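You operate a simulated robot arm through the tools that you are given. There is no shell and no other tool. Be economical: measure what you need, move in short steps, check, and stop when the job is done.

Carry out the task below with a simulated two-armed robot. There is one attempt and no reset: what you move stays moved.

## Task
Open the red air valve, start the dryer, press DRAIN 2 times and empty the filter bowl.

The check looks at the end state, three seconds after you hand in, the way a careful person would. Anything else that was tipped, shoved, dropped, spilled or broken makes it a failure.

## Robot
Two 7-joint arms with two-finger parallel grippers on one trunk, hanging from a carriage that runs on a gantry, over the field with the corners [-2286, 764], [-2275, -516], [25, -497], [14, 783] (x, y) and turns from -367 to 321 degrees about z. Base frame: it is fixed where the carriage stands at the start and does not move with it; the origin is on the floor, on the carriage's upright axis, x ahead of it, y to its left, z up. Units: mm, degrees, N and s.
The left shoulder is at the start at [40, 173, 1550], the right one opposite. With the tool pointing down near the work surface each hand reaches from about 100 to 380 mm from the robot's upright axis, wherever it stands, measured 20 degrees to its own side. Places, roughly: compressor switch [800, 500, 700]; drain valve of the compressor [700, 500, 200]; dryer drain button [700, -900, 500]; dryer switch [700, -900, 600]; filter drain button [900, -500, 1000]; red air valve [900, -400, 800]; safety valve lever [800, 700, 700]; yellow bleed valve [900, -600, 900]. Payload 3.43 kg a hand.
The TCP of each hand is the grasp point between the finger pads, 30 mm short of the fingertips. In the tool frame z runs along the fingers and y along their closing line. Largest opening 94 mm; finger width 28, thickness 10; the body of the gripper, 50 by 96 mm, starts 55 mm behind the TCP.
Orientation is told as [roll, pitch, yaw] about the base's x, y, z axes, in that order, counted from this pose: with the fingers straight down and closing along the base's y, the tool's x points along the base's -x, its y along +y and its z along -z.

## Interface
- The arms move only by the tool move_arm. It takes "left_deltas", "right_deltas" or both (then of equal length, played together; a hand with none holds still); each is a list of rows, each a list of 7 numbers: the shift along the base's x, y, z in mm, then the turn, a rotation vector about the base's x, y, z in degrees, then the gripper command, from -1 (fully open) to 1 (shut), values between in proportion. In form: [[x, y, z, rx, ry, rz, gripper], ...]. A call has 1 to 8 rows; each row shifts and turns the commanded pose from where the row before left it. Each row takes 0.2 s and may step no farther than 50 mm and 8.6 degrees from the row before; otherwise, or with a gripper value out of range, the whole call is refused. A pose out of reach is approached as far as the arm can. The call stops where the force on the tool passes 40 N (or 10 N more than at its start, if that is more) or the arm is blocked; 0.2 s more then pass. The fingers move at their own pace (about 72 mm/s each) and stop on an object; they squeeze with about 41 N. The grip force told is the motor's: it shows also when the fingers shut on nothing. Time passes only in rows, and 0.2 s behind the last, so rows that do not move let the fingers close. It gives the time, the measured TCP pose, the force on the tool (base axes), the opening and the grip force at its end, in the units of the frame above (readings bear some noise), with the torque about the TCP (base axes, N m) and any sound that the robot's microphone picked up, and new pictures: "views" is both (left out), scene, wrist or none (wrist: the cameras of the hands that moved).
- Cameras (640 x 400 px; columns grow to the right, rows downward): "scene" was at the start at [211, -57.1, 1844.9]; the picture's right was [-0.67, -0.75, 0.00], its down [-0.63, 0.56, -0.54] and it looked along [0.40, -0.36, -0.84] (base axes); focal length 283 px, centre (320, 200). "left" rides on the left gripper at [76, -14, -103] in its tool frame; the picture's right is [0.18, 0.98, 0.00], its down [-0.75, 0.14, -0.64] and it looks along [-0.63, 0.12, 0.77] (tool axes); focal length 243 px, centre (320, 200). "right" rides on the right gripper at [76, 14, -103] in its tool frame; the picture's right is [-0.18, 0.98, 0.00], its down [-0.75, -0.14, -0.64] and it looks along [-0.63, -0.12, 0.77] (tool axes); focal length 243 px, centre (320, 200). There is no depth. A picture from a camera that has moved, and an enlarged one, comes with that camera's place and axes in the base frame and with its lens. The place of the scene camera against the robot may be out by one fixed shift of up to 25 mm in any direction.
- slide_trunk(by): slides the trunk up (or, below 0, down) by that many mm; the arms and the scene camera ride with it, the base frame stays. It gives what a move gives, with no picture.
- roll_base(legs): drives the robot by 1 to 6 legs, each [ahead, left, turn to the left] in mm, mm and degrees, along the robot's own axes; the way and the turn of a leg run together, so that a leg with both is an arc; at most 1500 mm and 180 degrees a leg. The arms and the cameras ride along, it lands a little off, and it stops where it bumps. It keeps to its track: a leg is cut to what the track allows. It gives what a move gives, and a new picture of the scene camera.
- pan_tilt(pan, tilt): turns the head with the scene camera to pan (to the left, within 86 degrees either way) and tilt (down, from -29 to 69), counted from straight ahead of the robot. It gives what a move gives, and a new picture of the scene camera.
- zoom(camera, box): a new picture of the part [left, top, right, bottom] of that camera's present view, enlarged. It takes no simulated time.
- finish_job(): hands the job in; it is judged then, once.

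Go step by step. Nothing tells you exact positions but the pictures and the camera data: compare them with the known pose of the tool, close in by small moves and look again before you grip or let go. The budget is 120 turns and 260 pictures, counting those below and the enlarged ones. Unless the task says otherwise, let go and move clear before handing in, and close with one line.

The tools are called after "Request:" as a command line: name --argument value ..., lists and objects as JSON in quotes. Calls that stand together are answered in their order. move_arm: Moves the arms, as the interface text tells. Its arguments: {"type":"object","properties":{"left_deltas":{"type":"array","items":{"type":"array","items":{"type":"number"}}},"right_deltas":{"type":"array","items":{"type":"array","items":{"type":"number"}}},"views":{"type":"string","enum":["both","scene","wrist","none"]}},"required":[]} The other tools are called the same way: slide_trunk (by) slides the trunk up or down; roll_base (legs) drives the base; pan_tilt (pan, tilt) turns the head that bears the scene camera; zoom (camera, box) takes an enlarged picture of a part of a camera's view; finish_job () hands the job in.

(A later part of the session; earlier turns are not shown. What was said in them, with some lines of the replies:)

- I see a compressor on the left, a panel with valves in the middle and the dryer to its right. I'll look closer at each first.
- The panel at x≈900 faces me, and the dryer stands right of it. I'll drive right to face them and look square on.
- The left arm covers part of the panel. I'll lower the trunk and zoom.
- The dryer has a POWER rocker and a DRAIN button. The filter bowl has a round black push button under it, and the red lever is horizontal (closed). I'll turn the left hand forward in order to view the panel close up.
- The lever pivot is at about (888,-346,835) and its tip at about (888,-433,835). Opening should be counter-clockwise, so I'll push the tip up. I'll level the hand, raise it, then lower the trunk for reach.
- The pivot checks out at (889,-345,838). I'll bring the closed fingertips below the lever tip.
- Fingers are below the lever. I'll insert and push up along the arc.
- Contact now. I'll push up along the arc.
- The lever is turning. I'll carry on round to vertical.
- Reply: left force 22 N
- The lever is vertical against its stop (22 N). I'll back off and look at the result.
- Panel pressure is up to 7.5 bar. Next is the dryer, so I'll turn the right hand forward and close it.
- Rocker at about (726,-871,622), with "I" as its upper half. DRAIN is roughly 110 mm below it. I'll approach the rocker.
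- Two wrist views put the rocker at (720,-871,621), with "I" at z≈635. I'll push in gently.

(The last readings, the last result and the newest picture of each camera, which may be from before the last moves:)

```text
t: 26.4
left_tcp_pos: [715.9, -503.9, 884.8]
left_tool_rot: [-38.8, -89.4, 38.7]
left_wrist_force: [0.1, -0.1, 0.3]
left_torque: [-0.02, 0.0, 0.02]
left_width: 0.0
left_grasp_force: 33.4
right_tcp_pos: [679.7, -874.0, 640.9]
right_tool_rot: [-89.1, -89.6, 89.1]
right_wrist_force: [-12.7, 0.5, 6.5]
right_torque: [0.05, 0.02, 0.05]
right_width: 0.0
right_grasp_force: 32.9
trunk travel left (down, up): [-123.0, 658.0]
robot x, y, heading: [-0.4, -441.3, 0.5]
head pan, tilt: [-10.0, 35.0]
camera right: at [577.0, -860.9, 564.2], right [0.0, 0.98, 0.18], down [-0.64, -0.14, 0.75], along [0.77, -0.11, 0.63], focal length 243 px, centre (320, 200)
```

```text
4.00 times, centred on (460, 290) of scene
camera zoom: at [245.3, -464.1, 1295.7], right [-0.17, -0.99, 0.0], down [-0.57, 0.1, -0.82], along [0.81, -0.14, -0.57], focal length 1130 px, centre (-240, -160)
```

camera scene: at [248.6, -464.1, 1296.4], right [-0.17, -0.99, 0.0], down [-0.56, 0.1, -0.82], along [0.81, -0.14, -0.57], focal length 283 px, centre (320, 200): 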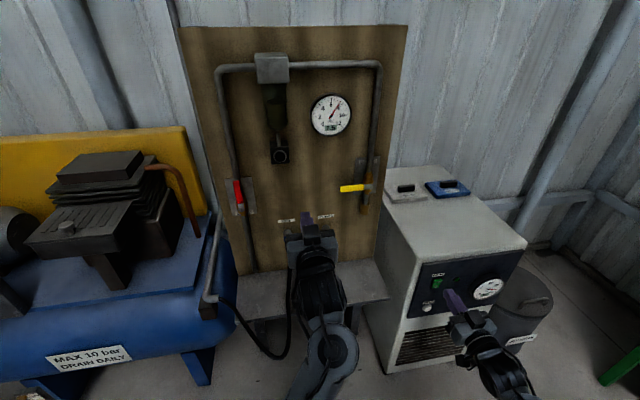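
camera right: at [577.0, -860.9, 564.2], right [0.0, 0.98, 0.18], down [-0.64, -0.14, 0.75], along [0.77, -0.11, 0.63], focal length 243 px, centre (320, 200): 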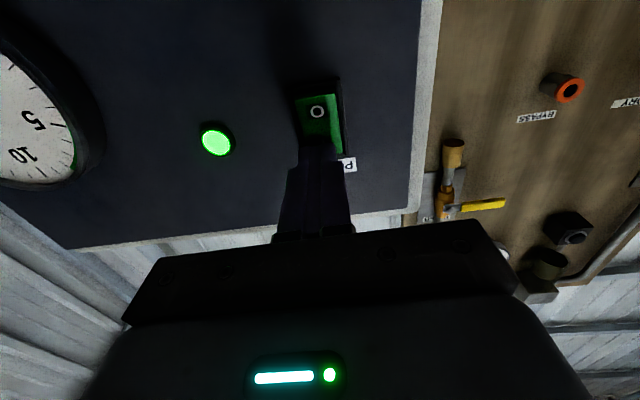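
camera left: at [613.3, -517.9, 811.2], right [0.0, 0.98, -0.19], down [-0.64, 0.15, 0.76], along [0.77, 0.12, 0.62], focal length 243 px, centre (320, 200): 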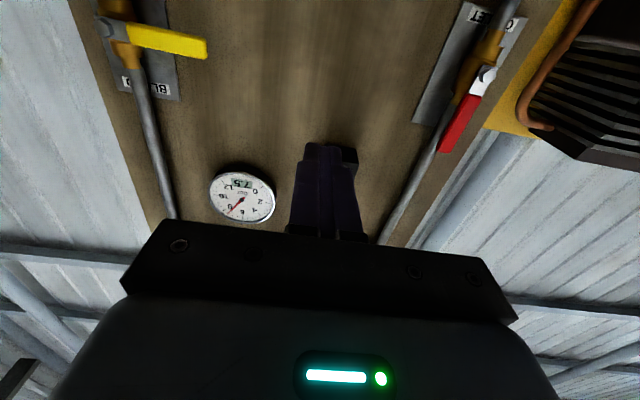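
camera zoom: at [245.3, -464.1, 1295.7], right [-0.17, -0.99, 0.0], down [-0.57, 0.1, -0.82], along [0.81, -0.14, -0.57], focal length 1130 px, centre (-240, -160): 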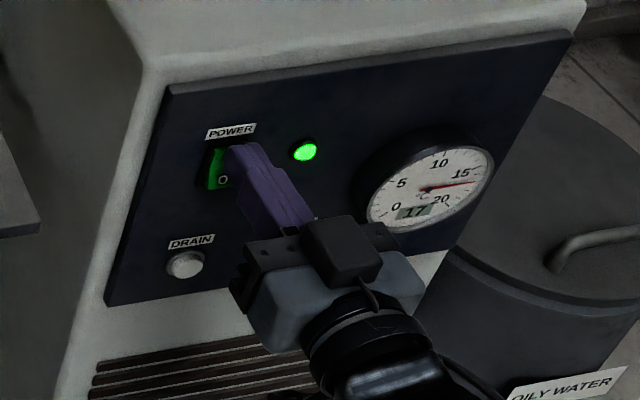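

The dryer lamp is lit and the temperature is falling. I'll back off and lower the hand to the DRAIN button.

Request:
move_arm --right_deltas '[[-25, 0, 0, 0, 0, 0, 1], [-40, 0, 0, 0, 0, 0, 1], [-40, 0, -25, 0, 0, 0, 1], [0, 0, -40, 0, 0, 0, 1], [0, 0, -40, 0, 0, 0, 1], [0, 0, -15, 0, 0, 0, 1]]' --views "both"

Request:
zoom --camera "scene" --box '[400, 240, 520, 340]'

Request:
zoom --camera "right" --box '[240, 0, 400, 200]'

```text
t: 27.8
left_tcp_pos: [717.6, -503.6, 886.8]
left_tool_rot: [-43.6, -89.5, 43.6]
left_wrist_force: [-0.8, -0.1, 0.0]
left_torque: [0.04, 0.0, 0.0]
left_width: 0.3
left_grasp_force: 32.9
right_tcp_pos: [577.8, -872.9, 520.1]
right_tool_rot: [-93.1, -89.7, 93.2]
right_wrist_force: [-0.9, 0.3, 0.2]
right_torque: [-0.04, -0.02, -0.01]
right_width: 0.0
right_grasp_force: 32.9
trunk travel left (down, up): [-123.0, 658.0]
robot x, y, heading: [1.3, -439.2, 0.3]
head pan, tilt: [-10.0, 35.0]
camera scene: at [246.9, -463.9, 1295.9], right [-0.17, -0.99, 0.0], down [-0.57, 0.1, -0.82], along [0.81, -0.14, -0.57], focal length 283 px, centre (320, 200)
camera right: at [476.0, -858.8, 444.2], right [0.0, 0.98, 0.18], down [-0.64, -0.14, 0.75], along [0.77, -0.11, 0.63], focal length 243 px, centre (320, 200)
```

scene: 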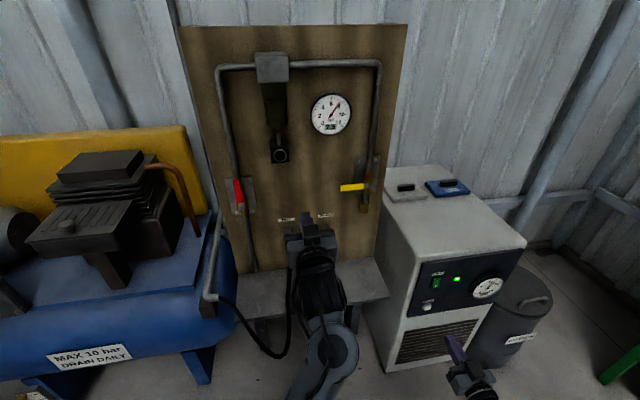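
right: 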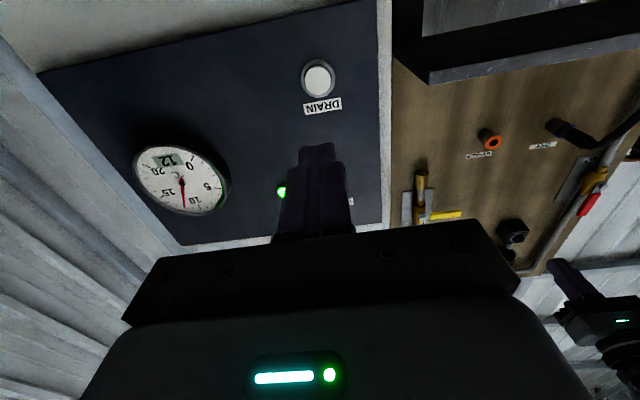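

```text
4.00 times, centred on (460, 290) of scene
camera zoom: at [246.9, -463.9, 1295.9], right [-0.17, -0.99, 0.0], down [-0.57, 0.1, -0.82], along [0.81, -0.14, -0.57], focal length 1130 px, centre (-240, -160)
```

zoom: 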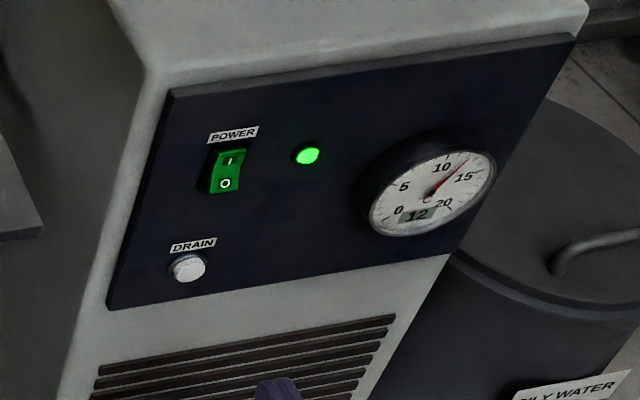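

```text
2.00 times, centred on (320, 100) of right
camera zoom: at [476.0, -858.8, 444.2], right [0.0, 0.98, 0.18], down [-0.64, -0.14, 0.75], along [0.77, -0.11, 0.63], focal length 485 px, centre (320, 400)
```

zoom: 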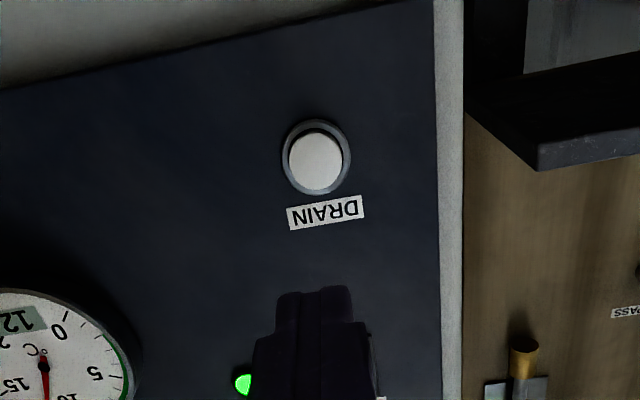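

DRAIN is at about (712,-870,501). I'll line up, then press in small steps.

Request:
move_arm --right_deltas '[[25, 3, -10, 0, 0, 0, 1], [30, 0, -9, 0, 0, 0, 1], [25, 0, 0, 0, 0, 0, 1]]' --views "none"

Request:
zoom --camera "right" --box '[240, 0, 400, 200]'

Request:
zoom --camera "scene" --box '[400, 240, 520, 340]'

```text
t: 28.6
left_tcp_pos: [719.6, -503.8, 887.7]
left_tool_rot: [-51.2, -89.4, 51.0]
left_wrist_force: [-0.2, -0.4, -0.5]
left_torque: [-0.02, 0.02, -0.01]
left_width: 0.0
left_grasp_force: 33.1
right_tcp_pos: [660.1, -868.2, 501.6]
right_tool_rot: [-96.5, -89.7, 96.5]
right_wrist_force: [0.1, -0.1, 0.4]
right_torque: [-0.01, 0.03, 0.02]
right_width: 0.1
right_grasp_force: 32.8
trunk travel left (down, up): [-123.0, 658.0]
robot x, y, heading: [-1.7, -442.1, 0.2]
head pan, tilt: [-10.0, 35.0]
```

```text
2.00 times, centred on (320, 100) of right
camera zoom: at [557.4, -854.7, 427.3], right [0.0, 0.98, 0.18], down [-0.64, -0.14, 0.75], along [0.77, -0.11, 0.63], focal length 485 px, centre (320, 400)
```

zoom: 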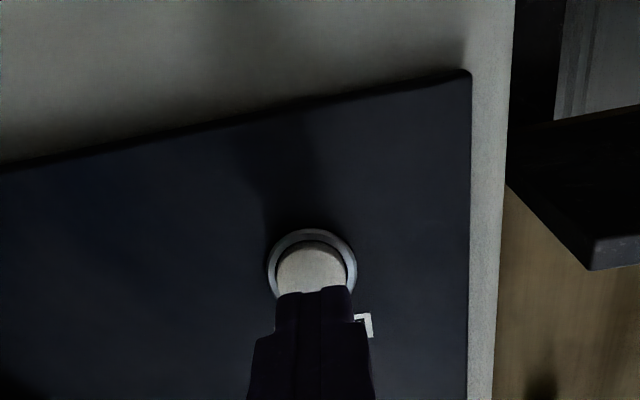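

```text
4.00 times, centred on (460, 290) of scene
camera zoom: at [248.2, -464.1, 1296.3], right [-0.17, -0.99, 0.0], down [-0.56, 0.1, -0.82], along [0.81, -0.14, -0.57], focal length 1130 px, centre (-240, -160)
```

zoom: 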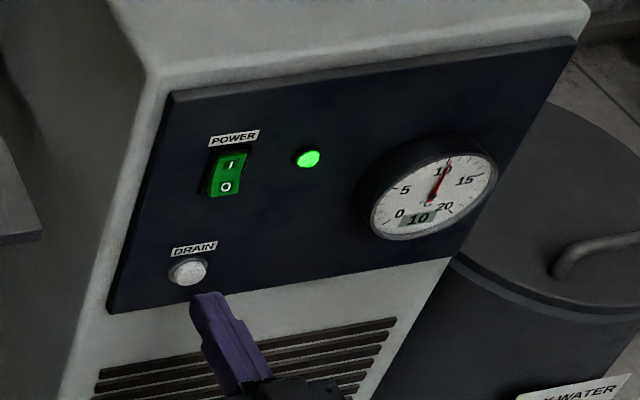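

Request:
move_arm --right_deltas '[[10, 0, -3, 0, 0, 0, 1], [5, 0, 0, 0, 0, 0, 1], [4, 0, 0, 0, 0, 0, 1], [3, 0, 0, 0, 0, 0, 1]]' --views "none"

Request:
zoom --camera "right" --box '[240, 0, 400, 200]'

```text
t: 29.6
left_tcp_pos: [718.2, -503.1, 887.0]
left_tool_rot: [-45.3, -89.5, 45.3]
left_wrist_force: [0.9, 0.9, 0.2]
left_torque: [0.04, -0.01, -0.02]
left_width: 0.0
left_grasp_force: 33.0
right_tcp_pos: [680.5, -868.9, 497.2]
right_tool_rot: [-81.1, -89.6, 81.1]
right_wrist_force: [-2.2, -0.2, -1.2]
right_torque: [-0.01, -0.01, 0.0]
right_width: 0.0
right_grasp_force: 32.9
trunk travel left (down, up): [-123.0, 658.0]
robot x, y, heading: [2.7, -441.4, 0.5]
head pan, tilt: [-10.0, 35.0]
```

```text
2.00 times, centred on (320, 100) of right
camera zoom: at [578.0, -855.6, 422.2], right [0.0, 0.98, 0.18], down [-0.64, -0.14, 0.75], along [0.77, -0.11, 0.63], focal length 485 px, centre (320, 400)
```

zoom: 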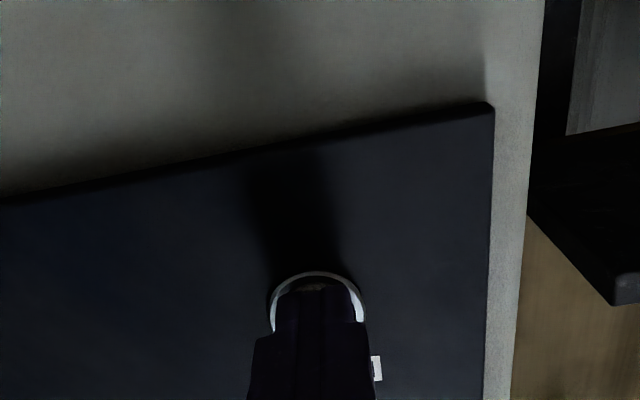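

Just touching (2 N). I'll press on in small steps to find the click.

Request:
move_arm --right_deltas '[[2, 0, 0, 0, 0, 0, 1], [2, 0, 0, 0, 0, 0, 1]]' --views "none"

```text
t: 30.2
left_tcp_pos: [716.9, -502.8, 887.2]
left_tool_rot: [-41.3, -89.5, 41.3]
left_wrist_force: [0.0, 0.1, 0.1]
left_torque: [0.04, 0.0, -0.03]
left_width: 0.3
left_grasp_force: 32.6
right_tcp_pos: [682.7, -869.1, 497.4]
right_tool_rot: [-79.5, -89.7, 79.4]
right_wrist_force: [-3.0, 0.8, 0.4]
right_torque: [-0.02, -0.01, 0.06]
right_width: 0.0
right_grasp_force: 32.8
trunk travel left (down, up): [-123.0, 658.0]
robot x, y, heading: [8.1, -440.8, 0.4]
head pan, tilt: [-10.0, 35.0]
heard: click
```

One click. I'll release fully.

Request:
move_arm --right_deltas '[[-8, 0, 0, 0, 0, 0, 1], [-14, 0, 0, 0, 0, 0, 1], [0, 0, 0, 0, 0, 0, 1]]' --views "none"

Request:
zoom --camera "scene" --box '[400, 240, 560, 380]'

```text
t: 31.0
left_tcp_pos: [719.8, -504.4, 887.0]
left_tool_rot: [-47.8, -89.5, 47.8]
left_wrist_force: [-0.5, -0.1, 0.3]
left_torque: [0.02, 0.0, -0.02]
left_width: 0.0
left_grasp_force: 33.2
right_tcp_pos: [663.0, -870.9, 498.4]
right_tool_rot: [-100.7, -89.7, 100.6]
right_wrist_force: [0.7, -0.1, -0.1]
right_torque: [-0.02, 0.04, -0.03]
right_width: 0.0
right_grasp_force: 32.9
trunk travel left (down, up): [-123.0, 658.0]
robot x, y, heading: [0.3, -440.6, 0.7]
head pan, tilt: [-10.0, 35.0]
```

```text
2.86 times, centred on (480, 310) of scene
camera zoom: at [247.7, -463.9, 1296.1], right [-0.17, -0.99, 0.0], down [-0.57, 0.1, -0.82], along [0.81, -0.14, -0.57], focal length 807 px, centre (-137, -114)
```

zoom: 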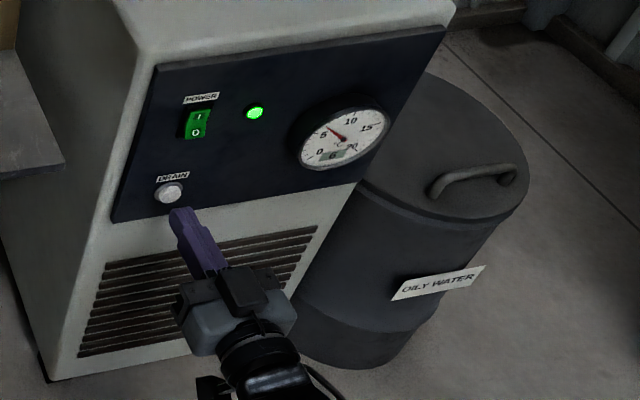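

Released and sprung back. Now the second press.

Request:
move_arm --right_deltas '[[14, 0, 0, 0, 0, 0, 1], [4, 0, 0, 0, 0, 0, 1], [2, 0, 0, 0, 0, 0, 1], [2, 0, 0, 0, 0, 0, 1]]' --views "none"

```text
t: 32.0
left_tcp_pos: [718.0, -503.9, 887.1]
left_tool_rot: [-43.1, -89.6, 43.0]
left_wrist_force: [0.2, -0.3, 0.1]
left_torque: [0.0, 0.02, -0.01]
left_width: 0.0
left_grasp_force: 33.1
right_tcp_pos: [683.6, -870.3, 497.8]
right_tool_rot: [-76.6, -89.7, 76.6]
right_wrist_force: [-3.3, 0.2, 0.5]
right_torque: [0.06, -0.01, 0.0]
right_width: 0.1
right_grasp_force: 33.0
trunk travel left (down, up): [-123.0, 658.0]
robot x, y, heading: [1.7, -439.5, 0.3]
head pan, tilt: [-10.0, 35.0]
heard: click
```

Second click. I'll retract the right hand and bring the left hand towards the filter button.

Request:
move_arm --right_deltas '[[-25, 0, 0, 0, 0, 0, 1], [-40, 0, 0, 0, 0, 0, 1], [-40, 0, 0, 0, 0, 0, 1], [-40, 0, 0, 0, 0, 0, 1]]' --left_deltas '[[-20, 5, 10, 0, 0, 0, 1], [0, 10, 15, 0, 0, 0, 1], [0, 10, 20, 0, 0, 0, 1], [0, 10, 20, 0, 0, 0, 1]]' --views "both"

Request:
zoom --camera "scene" --box '[250, 50, 320, 180]'

Request:
zoom --camera "scene" --box '[400, 240, 560, 380]'

```text
t: 33.0
left_tcp_pos: [699.8, -464.2, 951.5]
left_tool_rot: [19.7, -89.5, -19.3]
left_wrist_force: [-0.4, -0.3, -1.4]
left_torque: [0.01, -0.01, -0.02]
left_width: 0.0
left_grasp_force: 32.9
right_tcp_pos: [534.7, -869.2, 501.5]
right_tool_rot: [-74.1, -89.7, 74.1]
right_wrist_force: [0.2, 0.6, -0.4]
right_torque: [0.02, -0.05, 0.01]
right_width: 0.0
right_grasp_force: 32.7
trunk travel left (down, up): [-123.0, 658.0]
robot x, y, heading: [0.7, -440.7, 0.6]
head pan, tilt: [-10.0, 35.0]
camera scene: at [245.6, -463.8, 1295.6], right [-0.17, -0.99, 0.0], down [-0.57, 0.1, -0.82], along [0.81, -0.14, -0.57], focal length 283 px, centre (320, 200)
camera right: at [431.9, -855.4, 425.4], right [0.0, 0.98, 0.18], down [-0.64, -0.14, 0.76], along [0.77, -0.11, 0.63], focal length 243 px, centre (320, 200)
camera left: at [596.5, -477.4, 877.3], right [-0.01, 0.98, -0.18], down [-0.64, 0.13, 0.76], along [0.77, 0.12, 0.63], focal length 243 px, centre (320, 200)
```

scene: 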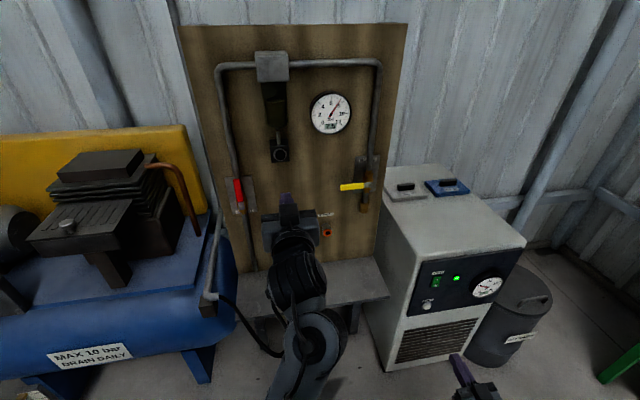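
right: 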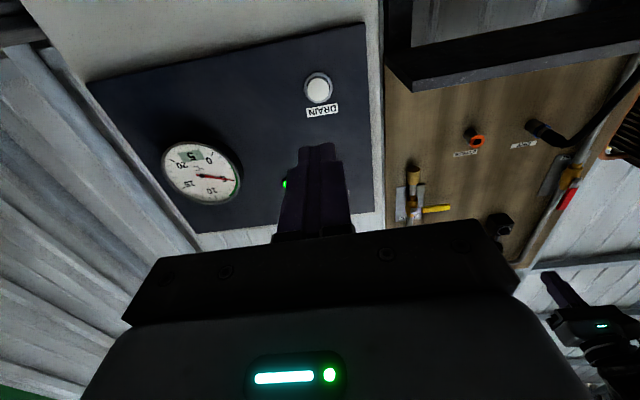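
left: 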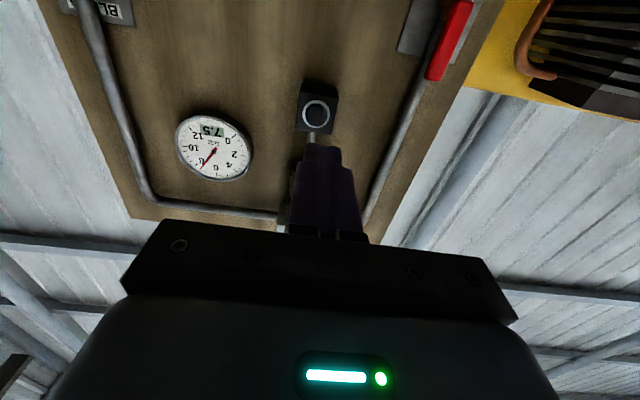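

```text
3.08 times, centred on (285, 115) of scene
camera zoom: at [245.6, -463.8, 1295.6], right [-0.17, -0.99, 0.0], down [-0.57, 0.1, -0.82], along [0.81, -0.14, -0.57], focal length 870 px, centre (428, 462)
```

zoom: 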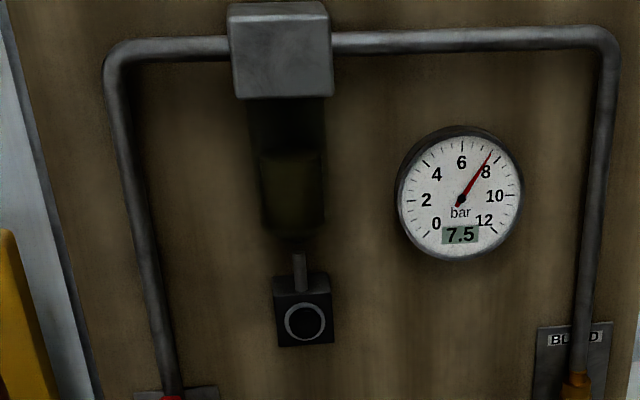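

```text
2.86 times, centred on (480, 310) of scene
camera zoom: at [245.6, -463.8, 1295.6], right [-0.17, -0.99, 0.0], down [-0.57, 0.1, -0.82], along [0.81, -0.14, -0.57], focal length 807 px, centre (-137, -114)
```

zoom: 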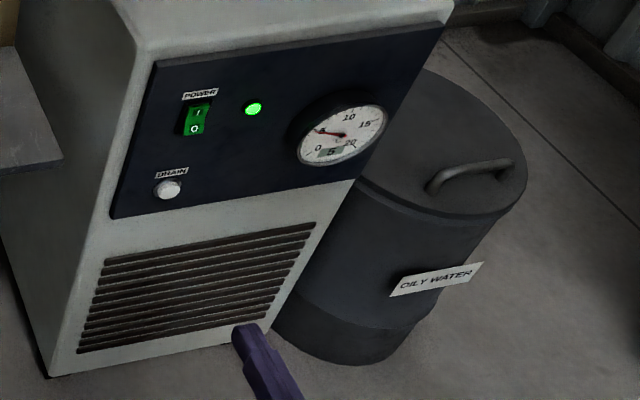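

The DRAIN button has sprung back, and the dryer is running at 5°C. The filter button is at about (890,-460,987), so I'll approach.

Request:
move_arm --left_deltas '[[0, 2, 17, 0, 0, 0, 1], [25, 2, 17, 0, 0, 0, 1], [35, 0, 0, 0, 0, 0, 1], [35, 0, 0, 0, 0, 0, 1], [30, 0, 0, 0, 0, 0, 1]]' --views "none"

Request:
zoom --camera "left" --box '[220, 60, 420, 200]'

Request:
zoom --camera "scene" --box '[250, 50, 320, 180]'

```text
t: 34.2
left_tcp_pos: [827.6, -464.0, 989.4]
left_tool_rot: [-54.3, -89.5, 54.0]
left_wrist_force: [0.3, 0.2, -0.5]
left_torque: [-0.01, 0.0, 0.0]
left_width: 0.0
left_grasp_force: 32.6
right_tcp_pos: [539.3, -869.9, 503.2]
right_tool_rot: [-96.6, -89.7, 96.7]
right_wrist_force: [-0.5, 0.1, 0.0]
right_torque: [0.01, 0.0, -0.02]
right_width: 0.1
right_grasp_force: 32.8
trunk travel left (down, up): [-123.0, 658.0]
robot x, y, heading: [-0.5, -440.3, 0.5]
head pan, tilt: [-10.0, 35.0]
```

```text
2.86 times, centred on (320, 130) of left
camera zoom: at [725.3, -477.5, 913.5], right [0.0, 0.98, -0.19], down [-0.64, 0.15, 0.76], along [0.77, 0.12, 0.63], focal length 693 px, centre (320, 400)
```

zoom: 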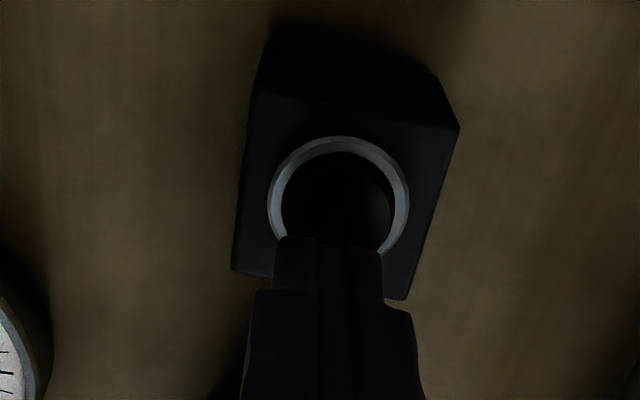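

```text
3.08 times, centred on (285, 115) of scene
camera zoom: at [248.0, -463.9, 1296.2], right [-0.17, -0.99, 0.0], down [-0.56, 0.1, -0.82], along [0.81, -0.14, -0.57], focal length 870 px, centre (428, 462)
```

zoom: 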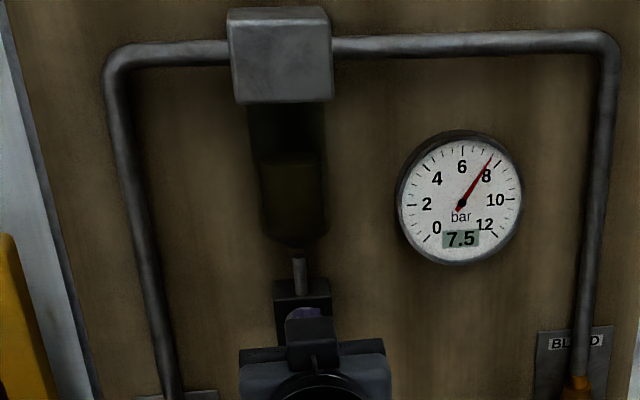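

Request:
move_arm --left_deltas '[[10, 4, -5, 0, 0, 0, 1], [6, 0, 0, 0, 0, 0, 1], [5, 0, 0, 0, 0, 0, 1], [3, 0, 0, 0, 0, 0, 1]]' --views "none"

Request:
zoom --camera "left" --box '[220, 60, 420, 200]'

```text
t: 35.2
left_tcp_pos: [844.2, -461.0, 983.1]
left_tool_rot: [-47.7, -89.4, 47.7]
left_wrist_force: [-26.0, 3.4, 3.4]
left_torque: [0.08, -0.14, 0.18]
left_width: 0.2
left_grasp_force: 33.1
right_tcp_pos: [532.3, -867.0, 499.0]
right_tool_rot: [-55.2, -89.8, 55.1]
right_wrist_force: [-0.1, 0.2, -0.2]
right_torque: [-0.03, -0.01, -0.01]
right_width: 0.0
right_grasp_force: 33.0
trunk travel left (down, up): [-123.0, 658.0]
robot x, y, heading: [0.6, -439.6, 0.5]
head pan, tilt: [-10.0, 35.0]
heard: click
```

```text
2.86 times, centred on (320, 130) of left
camera zoom: at [741.4, -474.6, 908.7], right [0.0, 0.98, -0.19], down [-0.64, 0.15, 0.76], along [0.77, 0.12, 0.63], focal length 693 px, centre (320, 400)
```

zoom: 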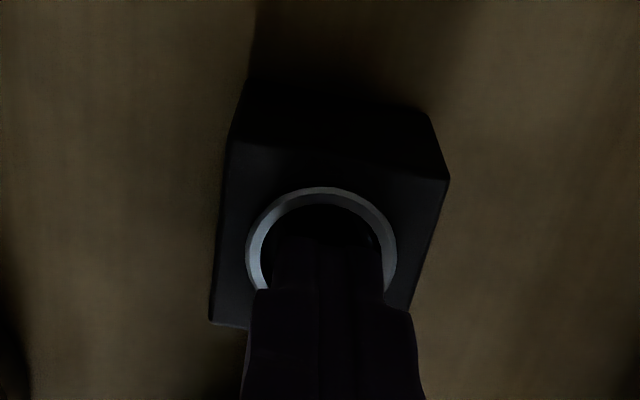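

It clicked and bottomed at 26 N. I'll ease slightly, hold it and watch the bowl level.

Request:
move_arm --left_deltas '[[-1, 0, 0, 0, 0, 0, 1], [0, 0, 0, 0, 0, 0, 1], [0, 0, 0, 0, 0, 0, 1], [0, 0, 0, 0, 0, 0, 1], [0, 0, 0, 0, 0, 0, 1], [0, 0, 0, 0, 0, 0, 1], [0, 0, 0, 0, 0, 0, 1], [0, 0, 0, 0, 0, 0, 1]]' --views "none"

Request:
zoom --camera "scene" --box '[250, 50, 320, 180]'

```text
t: 37.0
left_tcp_pos: [844.6, -461.6, 982.4]
left_tool_rot: [-43.1, -89.5, 43.1]
left_wrist_force: [-24.8, 2.9, 14.3]
left_torque: [0.06, -0.51, 0.16]
left_width: 0.0
left_grasp_force: 33.3
right_tcp_pos: [533.3, -869.1, 500.1]
right_tool_rot: [-63.8, -89.7, 63.9]
right_wrist_force: [-0.4, -0.8, 0.0]
right_torque: [-0.01, 0.01, 0.02]
right_width: 0.0
right_grasp_force: 32.9
trunk travel left (down, up): [-123.0, 658.0]
robot x, y, heading: [-0.7, -438.5, 0.4]
head pan, tilt: [-10.0, 35.0]
```

```text
3.08 times, centred on (285, 115) of scene
camera zoom: at [244.8, -463.5, 1295.5], right [-0.17, -0.99, 0.0], down [-0.57, 0.1, -0.82], along [0.81, -0.14, -0.58], focal length 870 px, centre (428, 462)
```

zoom: 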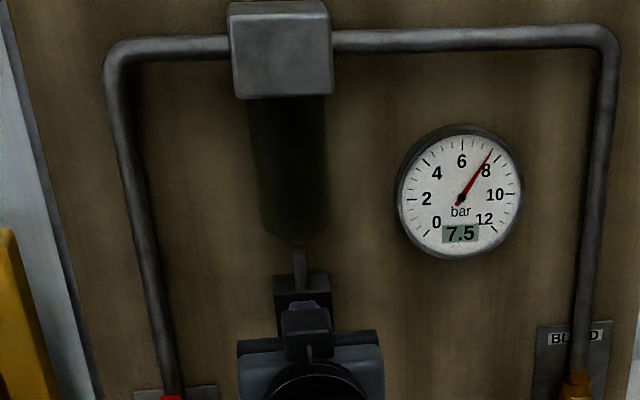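

The level has dropped. I'll keep holding until it is surely empty.

Request:
move_arm --left_deltas '[[0, 0, 0, 0, 0, 0, 1], [0, 0, 0, 0, 0, 0, 1], [0, 0, 0, 0, 0, 0, 1], [0, 0, 0, 0, 0, 0, 1], [0, 0, 0, 0, 0, 0, 1], [0, 0, 0, 0, 0, 0, 1], [0, 0, 0, 0, 0, 0, 1], [0, 0, 0, 0, 0, 0, 1]]' --views "none"

Request:
move_arm --left_deltas '[[0, 0, 0, 0, 0, 0, 1], [0, 0, 0, 0, 0, 0, 1], [0, 0, 0, 0, 0, 0, 1], [0, 0, 0, 0, 0, 0, 1], [0, 0, 0, 0, 0, 0, 1], [0, 0, 0, 0, 0, 0, 1], [0, 0, 0, 0, 0, 0, 1], [0, 0, 0, 0, 0, 0, 1]]' --views "none"

Request:
zoom --camera "scene" --box '[260, 60, 310, 150]'

```text
t: 38.8
left_tcp_pos: [844.4, -462.0, 982.0]
left_tool_rot: [-35.3, -89.4, 35.2]
left_wrist_force: [-26.5, 1.5, 10.6]
left_torque: [0.06, -0.44, 0.08]
left_width: 0.1
left_grasp_force: 32.9
right_tcp_pos: [532.9, -869.1, 500.3]
right_tool_rot: [-63.8, -89.7, 63.8]
right_wrist_force: [0.8, 0.7, 1.0]
right_torque: [-0.01, -0.01, 0.01]
right_width: 0.0
right_grasp_force: 32.7
trunk travel left (down, up): [-123.0, 658.0]
robot x, y, heading: [2.5, -437.9, 0.5]
head pan, tilt: [-10.0, 35.0]
```

```text
t: 40.6
left_tcp_pos: [844.6, -462.4, 980.6]
left_tool_rot: [-34.3, -89.4, 34.3]
left_wrist_force: [-23.1, 0.0, 6.5]
left_torque: [0.02, -0.23, 0.04]
left_width: 0.0
left_grasp_force: 32.7
right_tcp_pos: [533.6, -868.4, 500.9]
right_tool_rot: [-63.6, -89.7, 63.6]
right_wrist_force: [0.6, 0.1, -0.5]
right_torque: [-0.03, 0.0, -0.02]
right_width: 0.0
right_grasp_force: 33.2
trunk travel left (down, up): [-123.0, 658.0]
robot x, y, heading: [-1.3, -438.2, 0.4]
head pan, tilt: [-10.0, 35.0]
```

```text
4.44 times, centred on (285, 105) of scene
camera zoom: at [244.7, -463.9, 1295.3], right [-0.17, -0.99, 0.0], down [-0.57, 0.1, -0.82], along [0.81, -0.14, -0.58], focal length 1256 px, centre (476, 622)
```

zoom: 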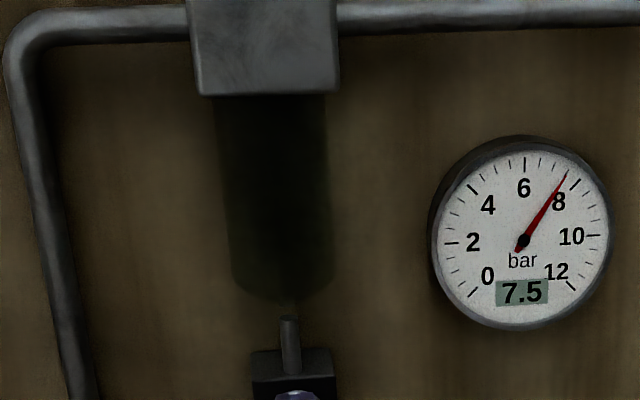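

The bowl is empty. I'll release the button, withdraw and check everything.

Request:
move_arm --left_deltas '[[-15, 0, 0, 0, 0, 0, 1], [-35, 0, 0, 0, 0, 0, 1], [-40, 0, 0, 0, 0, 0, 1], [-40, -10, 0, 0, 0, 0, 1], [-40, -10, -30, 0, 0, 0, 1], [-40, -10, -30, 0, 0, 0, 1], [0, 0, -40, 0, 0, 0, 1], [0, 0, 0, 0, 0, 0, 1]]' --views "both"

Request:
zoom --camera "scene" --box '[200, 40, 400, 260]'

Request:
zoom --camera "scene" --box '[400, 240, 560, 380]'

Request:
zoom --camera "scene" --box '[260, 60, 310, 170]'

```text
refused: row 5 steps farther than a row can; nothing moved
```

```text
1.82 times, centred on (300, 150) of scene
camera zoom: at [244.7, -463.9, 1295.3], right [-0.17, -0.99, 0.0], down [-0.57, 0.1, -0.82], along [0.81, -0.14, -0.58], focal length 514 px, centre (356, 291)
```

zoom: 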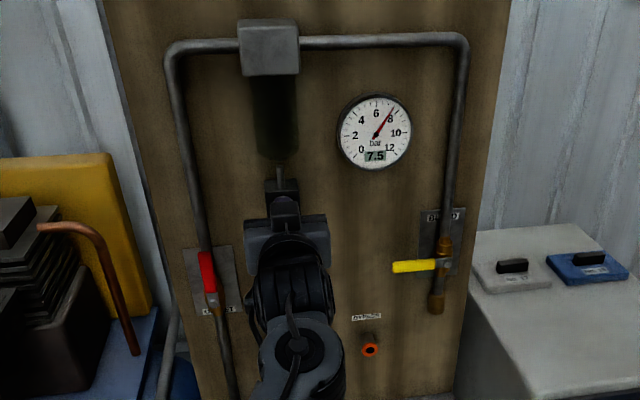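

```text
2.86 times, centred on (480, 310) of scene
camera zoom: at [244.7, -463.9, 1295.3], right [-0.17, -0.99, 0.0], down [-0.57, 0.1, -0.82], along [0.81, -0.14, -0.58], focal length 807 px, centre (-137, -114)
```

zoom: 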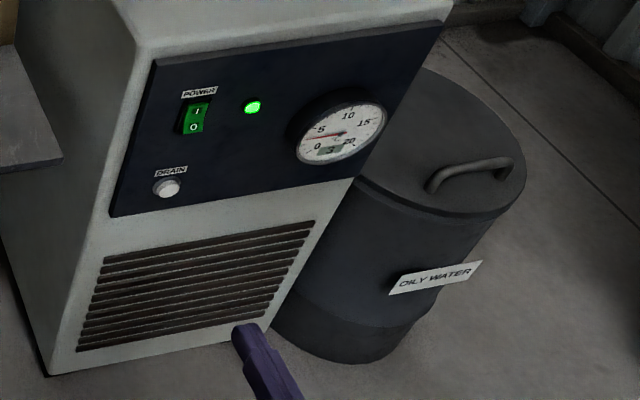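

```text
3.64 times, centred on (285, 115) of scene
camera zoom: at [244.7, -463.9, 1295.3], right [-0.17, -0.99, 0.0], down [-0.57, 0.1, -0.82], along [0.81, -0.14, -0.58], focal length 1028 px, centre (447, 509)
```

zoom: 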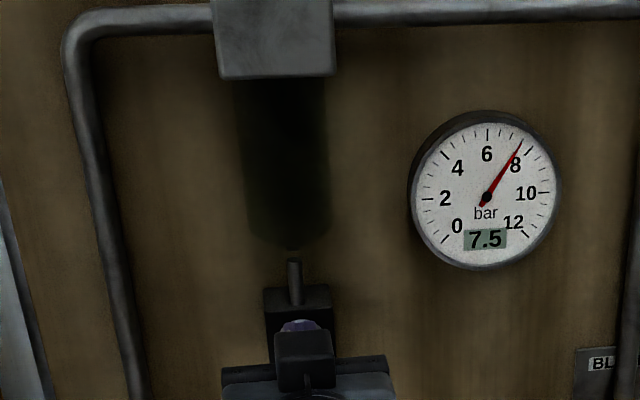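

That call was refused because one step was too long. I'll withdraw with shorter steps.

Request:
move_arm --left_deltas '[[-15, 0, 0, 0, 0, 0, 1], [-35, 0, 0, 0, 0, 0, 1], [-40, 0, 0, 0, 0, 0, 1], [-40, -10, 0, 0, 0, 0, 1], [-40, -10, 0, 0, 0, 0, 1], [-30, 0, -30, 0, 0, 0, 1], [0, 0, -40, 0, 0, 0, 1], [0, 0, -40, 0, 0, 0, 1]]' --views "both"

Request:
zoom --camera "scene" --box '[240, 50, 360, 200]'

```text
t: 42.6
left_tcp_pos: [670.2, -448.8, 931.9]
left_tool_rot: [157.6, -82.8, -155.0]
left_wrist_force: [0.3, 0.6, 0.5]
left_torque: [-0.03, 0.02, 0.0]
left_width: 0.0
left_grasp_force: 32.5
right_tcp_pos: [539.2, -869.5, 501.5]
right_tool_rot: [-89.1, -89.7, 89.1]
right_wrist_force: [-0.2, -0.2, -0.3]
right_torque: [0.01, 0.0, -0.01]
right_width: 0.0
right_grasp_force: 33.2
trunk travel left (down, up): [-123.0, 658.0]
robot x, y, heading: [0.2, -439.1, 0.4]
head pan, tilt: [-10.0, 35.0]
stopped in row 8 (left hand): the arm was blocked; the commanded pose is now the measured one
camera scene: at [247.3, -463.6, 1296.0], right [-0.17, -0.99, 0.0], down [-0.57, 0.1, -0.82], along [0.81, -0.14, -0.57], focal length 283 px, centre (320, 200)
camera left: at [578.9, -460.9, 843.8], right [-0.03, 0.99, -0.14], down [-0.73, 0.07, 0.68], along [0.68, 0.12, 0.72], focal length 243 px, centre (320, 200)
```

scene: 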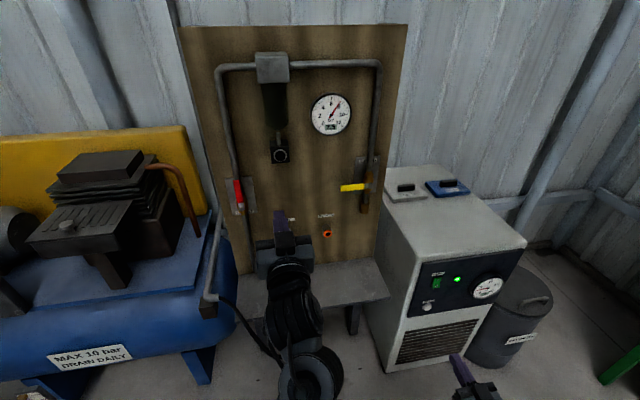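
left: 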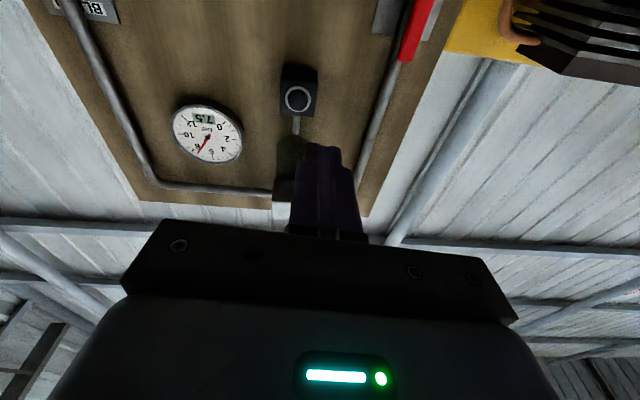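

```text
2.67 times, centred on (300, 125) of scene
camera zoom: at [247.3, -463.6, 1296.0], right [-0.17, -0.99, 0.0], down [-0.57, 0.1, -0.82], along [0.81, -0.14, -0.57], focal length 754 px, centre (373, 400)
```

zoom: 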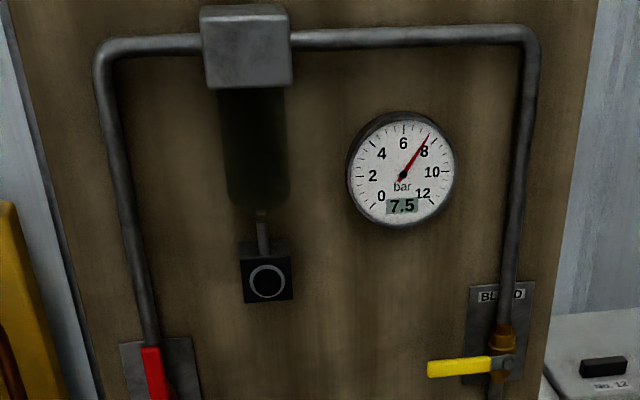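

All states look right. The hand got blocked on its last lowering step, probably at a joint limit. I'll check near the hose and move up and away.

Request:
move_arm --left_deltas '[[-10, 0, 30, 0, 0, 0, 1], [-20, 0, 30, 0, 0, 0, 1], [-30, -10, 20, 0, 0, 0, 1], [-40, -10, 0, 0, 0, 0, 1]]' --views "scene"

Request:
zoom --camera "scene" --box '[190, 180, 400, 380]'

```text
t: 43.8
left_tcp_pos: [580.6, -447.5, 1026.3]
left_tool_rot: [155.2, -79.9, -150.0]
left_wrist_force: [-0.2, -0.6, -0.1]
left_torque: [-0.04, 0.01, -0.03]
left_width: 0.0
left_grasp_force: 33.1
right_tcp_pos: [538.9, -869.3, 502.2]
right_tool_rot: [-90.5, -89.8, 90.5]
right_wrist_force: [0.8, 0.8, 0.4]
right_torque: [0.02, 0.02, -0.01]
right_width: 0.1
right_grasp_force: 33.3
trunk travel left (down, up): [-123.0, 658.0]
robot x, y, heading: [-2.8, -434.6, 0.2]
head pan, tilt: [-10.0, 35.0]
stopped in row 4 (left hand): the arm was blocked; the commanded pose is now the measured one
camera scene: at [247.6, -463.6, 1296.0], right [-0.17, -0.99, 0.0], down [-0.57, 0.1, -0.82], along [0.81, -0.14, -0.57], focal length 283 px, centre (320, 200)
```

scene: 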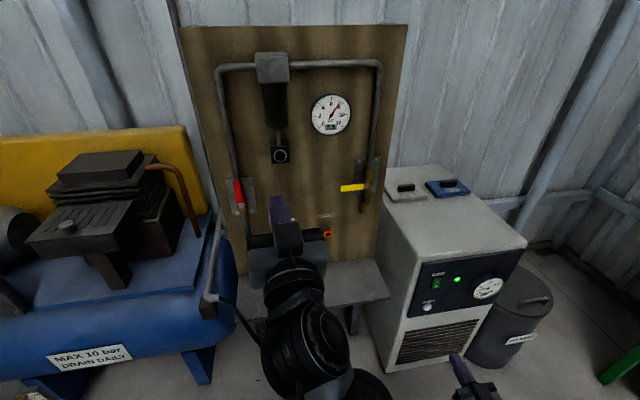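

```text
2.00 times, centred on (295, 280) of scene
camera zoom: at [247.6, -463.6, 1296.0], right [-0.17, -0.99, 0.0], down [-0.57, 0.1, -0.82], along [0.81, -0.14, -0.57], focal length 565 px, centre (370, 40)
```

zoom: 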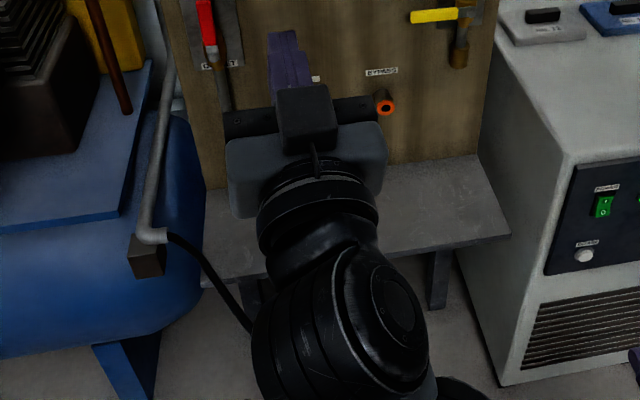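

This is only the arm folding at its limits, with no force on it. I'll back the carriage off a little to clear everything and check the hose.

Request:
roll_base --legs '[[-250, 0, 0]]'

Request:
zoom --camera "scene" --box '[160, 60, 500, 320]'

Request:
zoom --camera "right" --box '[300, 40, 640, 300]'

```text
t: 45.6
left_tcp_pos: [330.3, -449.7, 1025.6]
left_tool_rot: [154.8, -79.9, -149.7]
left_wrist_force: [-0.1, -0.4, 0.3]
left_torque: [0.01, 0.0, 0.0]
left_width: 0.0
left_grasp_force: 33.1
right_tcp_pos: [290.0, -871.8, 503.2]
right_tool_rot: [-105.2, -89.8, 105.2]
right_wrist_force: [0.1, -0.9, 0.0]
right_torque: [0.0, -0.01, -0.05]
right_width: 0.0
right_grasp_force: 32.4
trunk travel left (down, up): [-123.0, 658.0]
robot x, y, heading: [-247.4, -437.3, 0.2]
head pan, tilt: [-10.0, 35.0]
camera scene: at [-1.8, -465.5, 1296.3], right [-0.17, -0.99, 0.0], down [-0.56, 0.1, -0.82], along [0.81, -0.14, -0.57], focal length 283 px, centre (320, 200)
```

scene: 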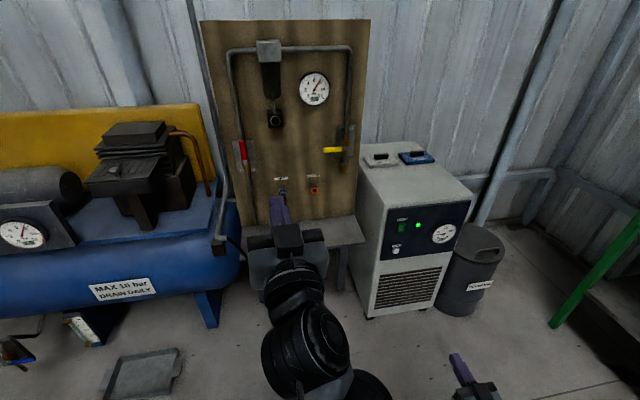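

```text
1.54 times, centred on (330, 190) of scene
camera zoom: at [-1.8, -465.5, 1296.3], right [-0.17, -0.99, 0.0], down [-0.56, 0.1, -0.82], along [0.81, -0.14, -0.57], focal length 435 px, centre (305, 215)
```

zoom: 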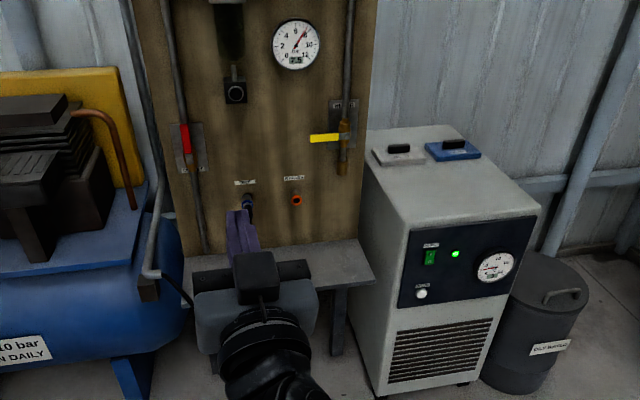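

```text
1.54 times, centred on (470, 170) of right
camera zoom: at [187.3, -857.4, 426.7], right [0.0, 0.98, 0.18], down [-0.64, -0.14, 0.75], along [0.77, -0.11, 0.63], focal length 373 px, centre (89, 246)
```

zoom: 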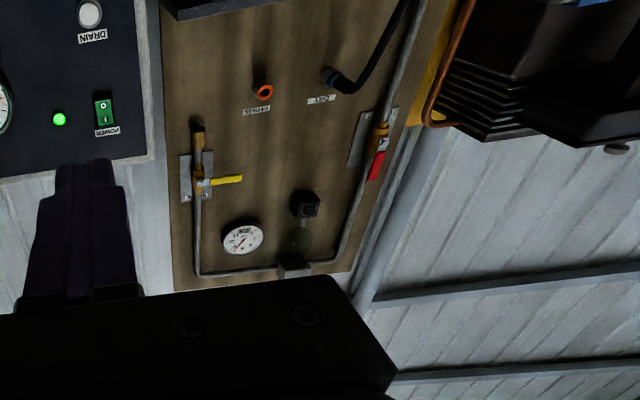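

The red lever is vertical at 7.5 bar, the dryer lamp is lit, the hose is still plugged into DRY, the bowl is empty and the hands are clear. I'm handing in.

Request:
finish_job

```text
The job is handed in.
```

I opened the red air valve, started the dryer, pressed DRAIN twice, emptied the filter bowl, and handed the job in with both hands clear.
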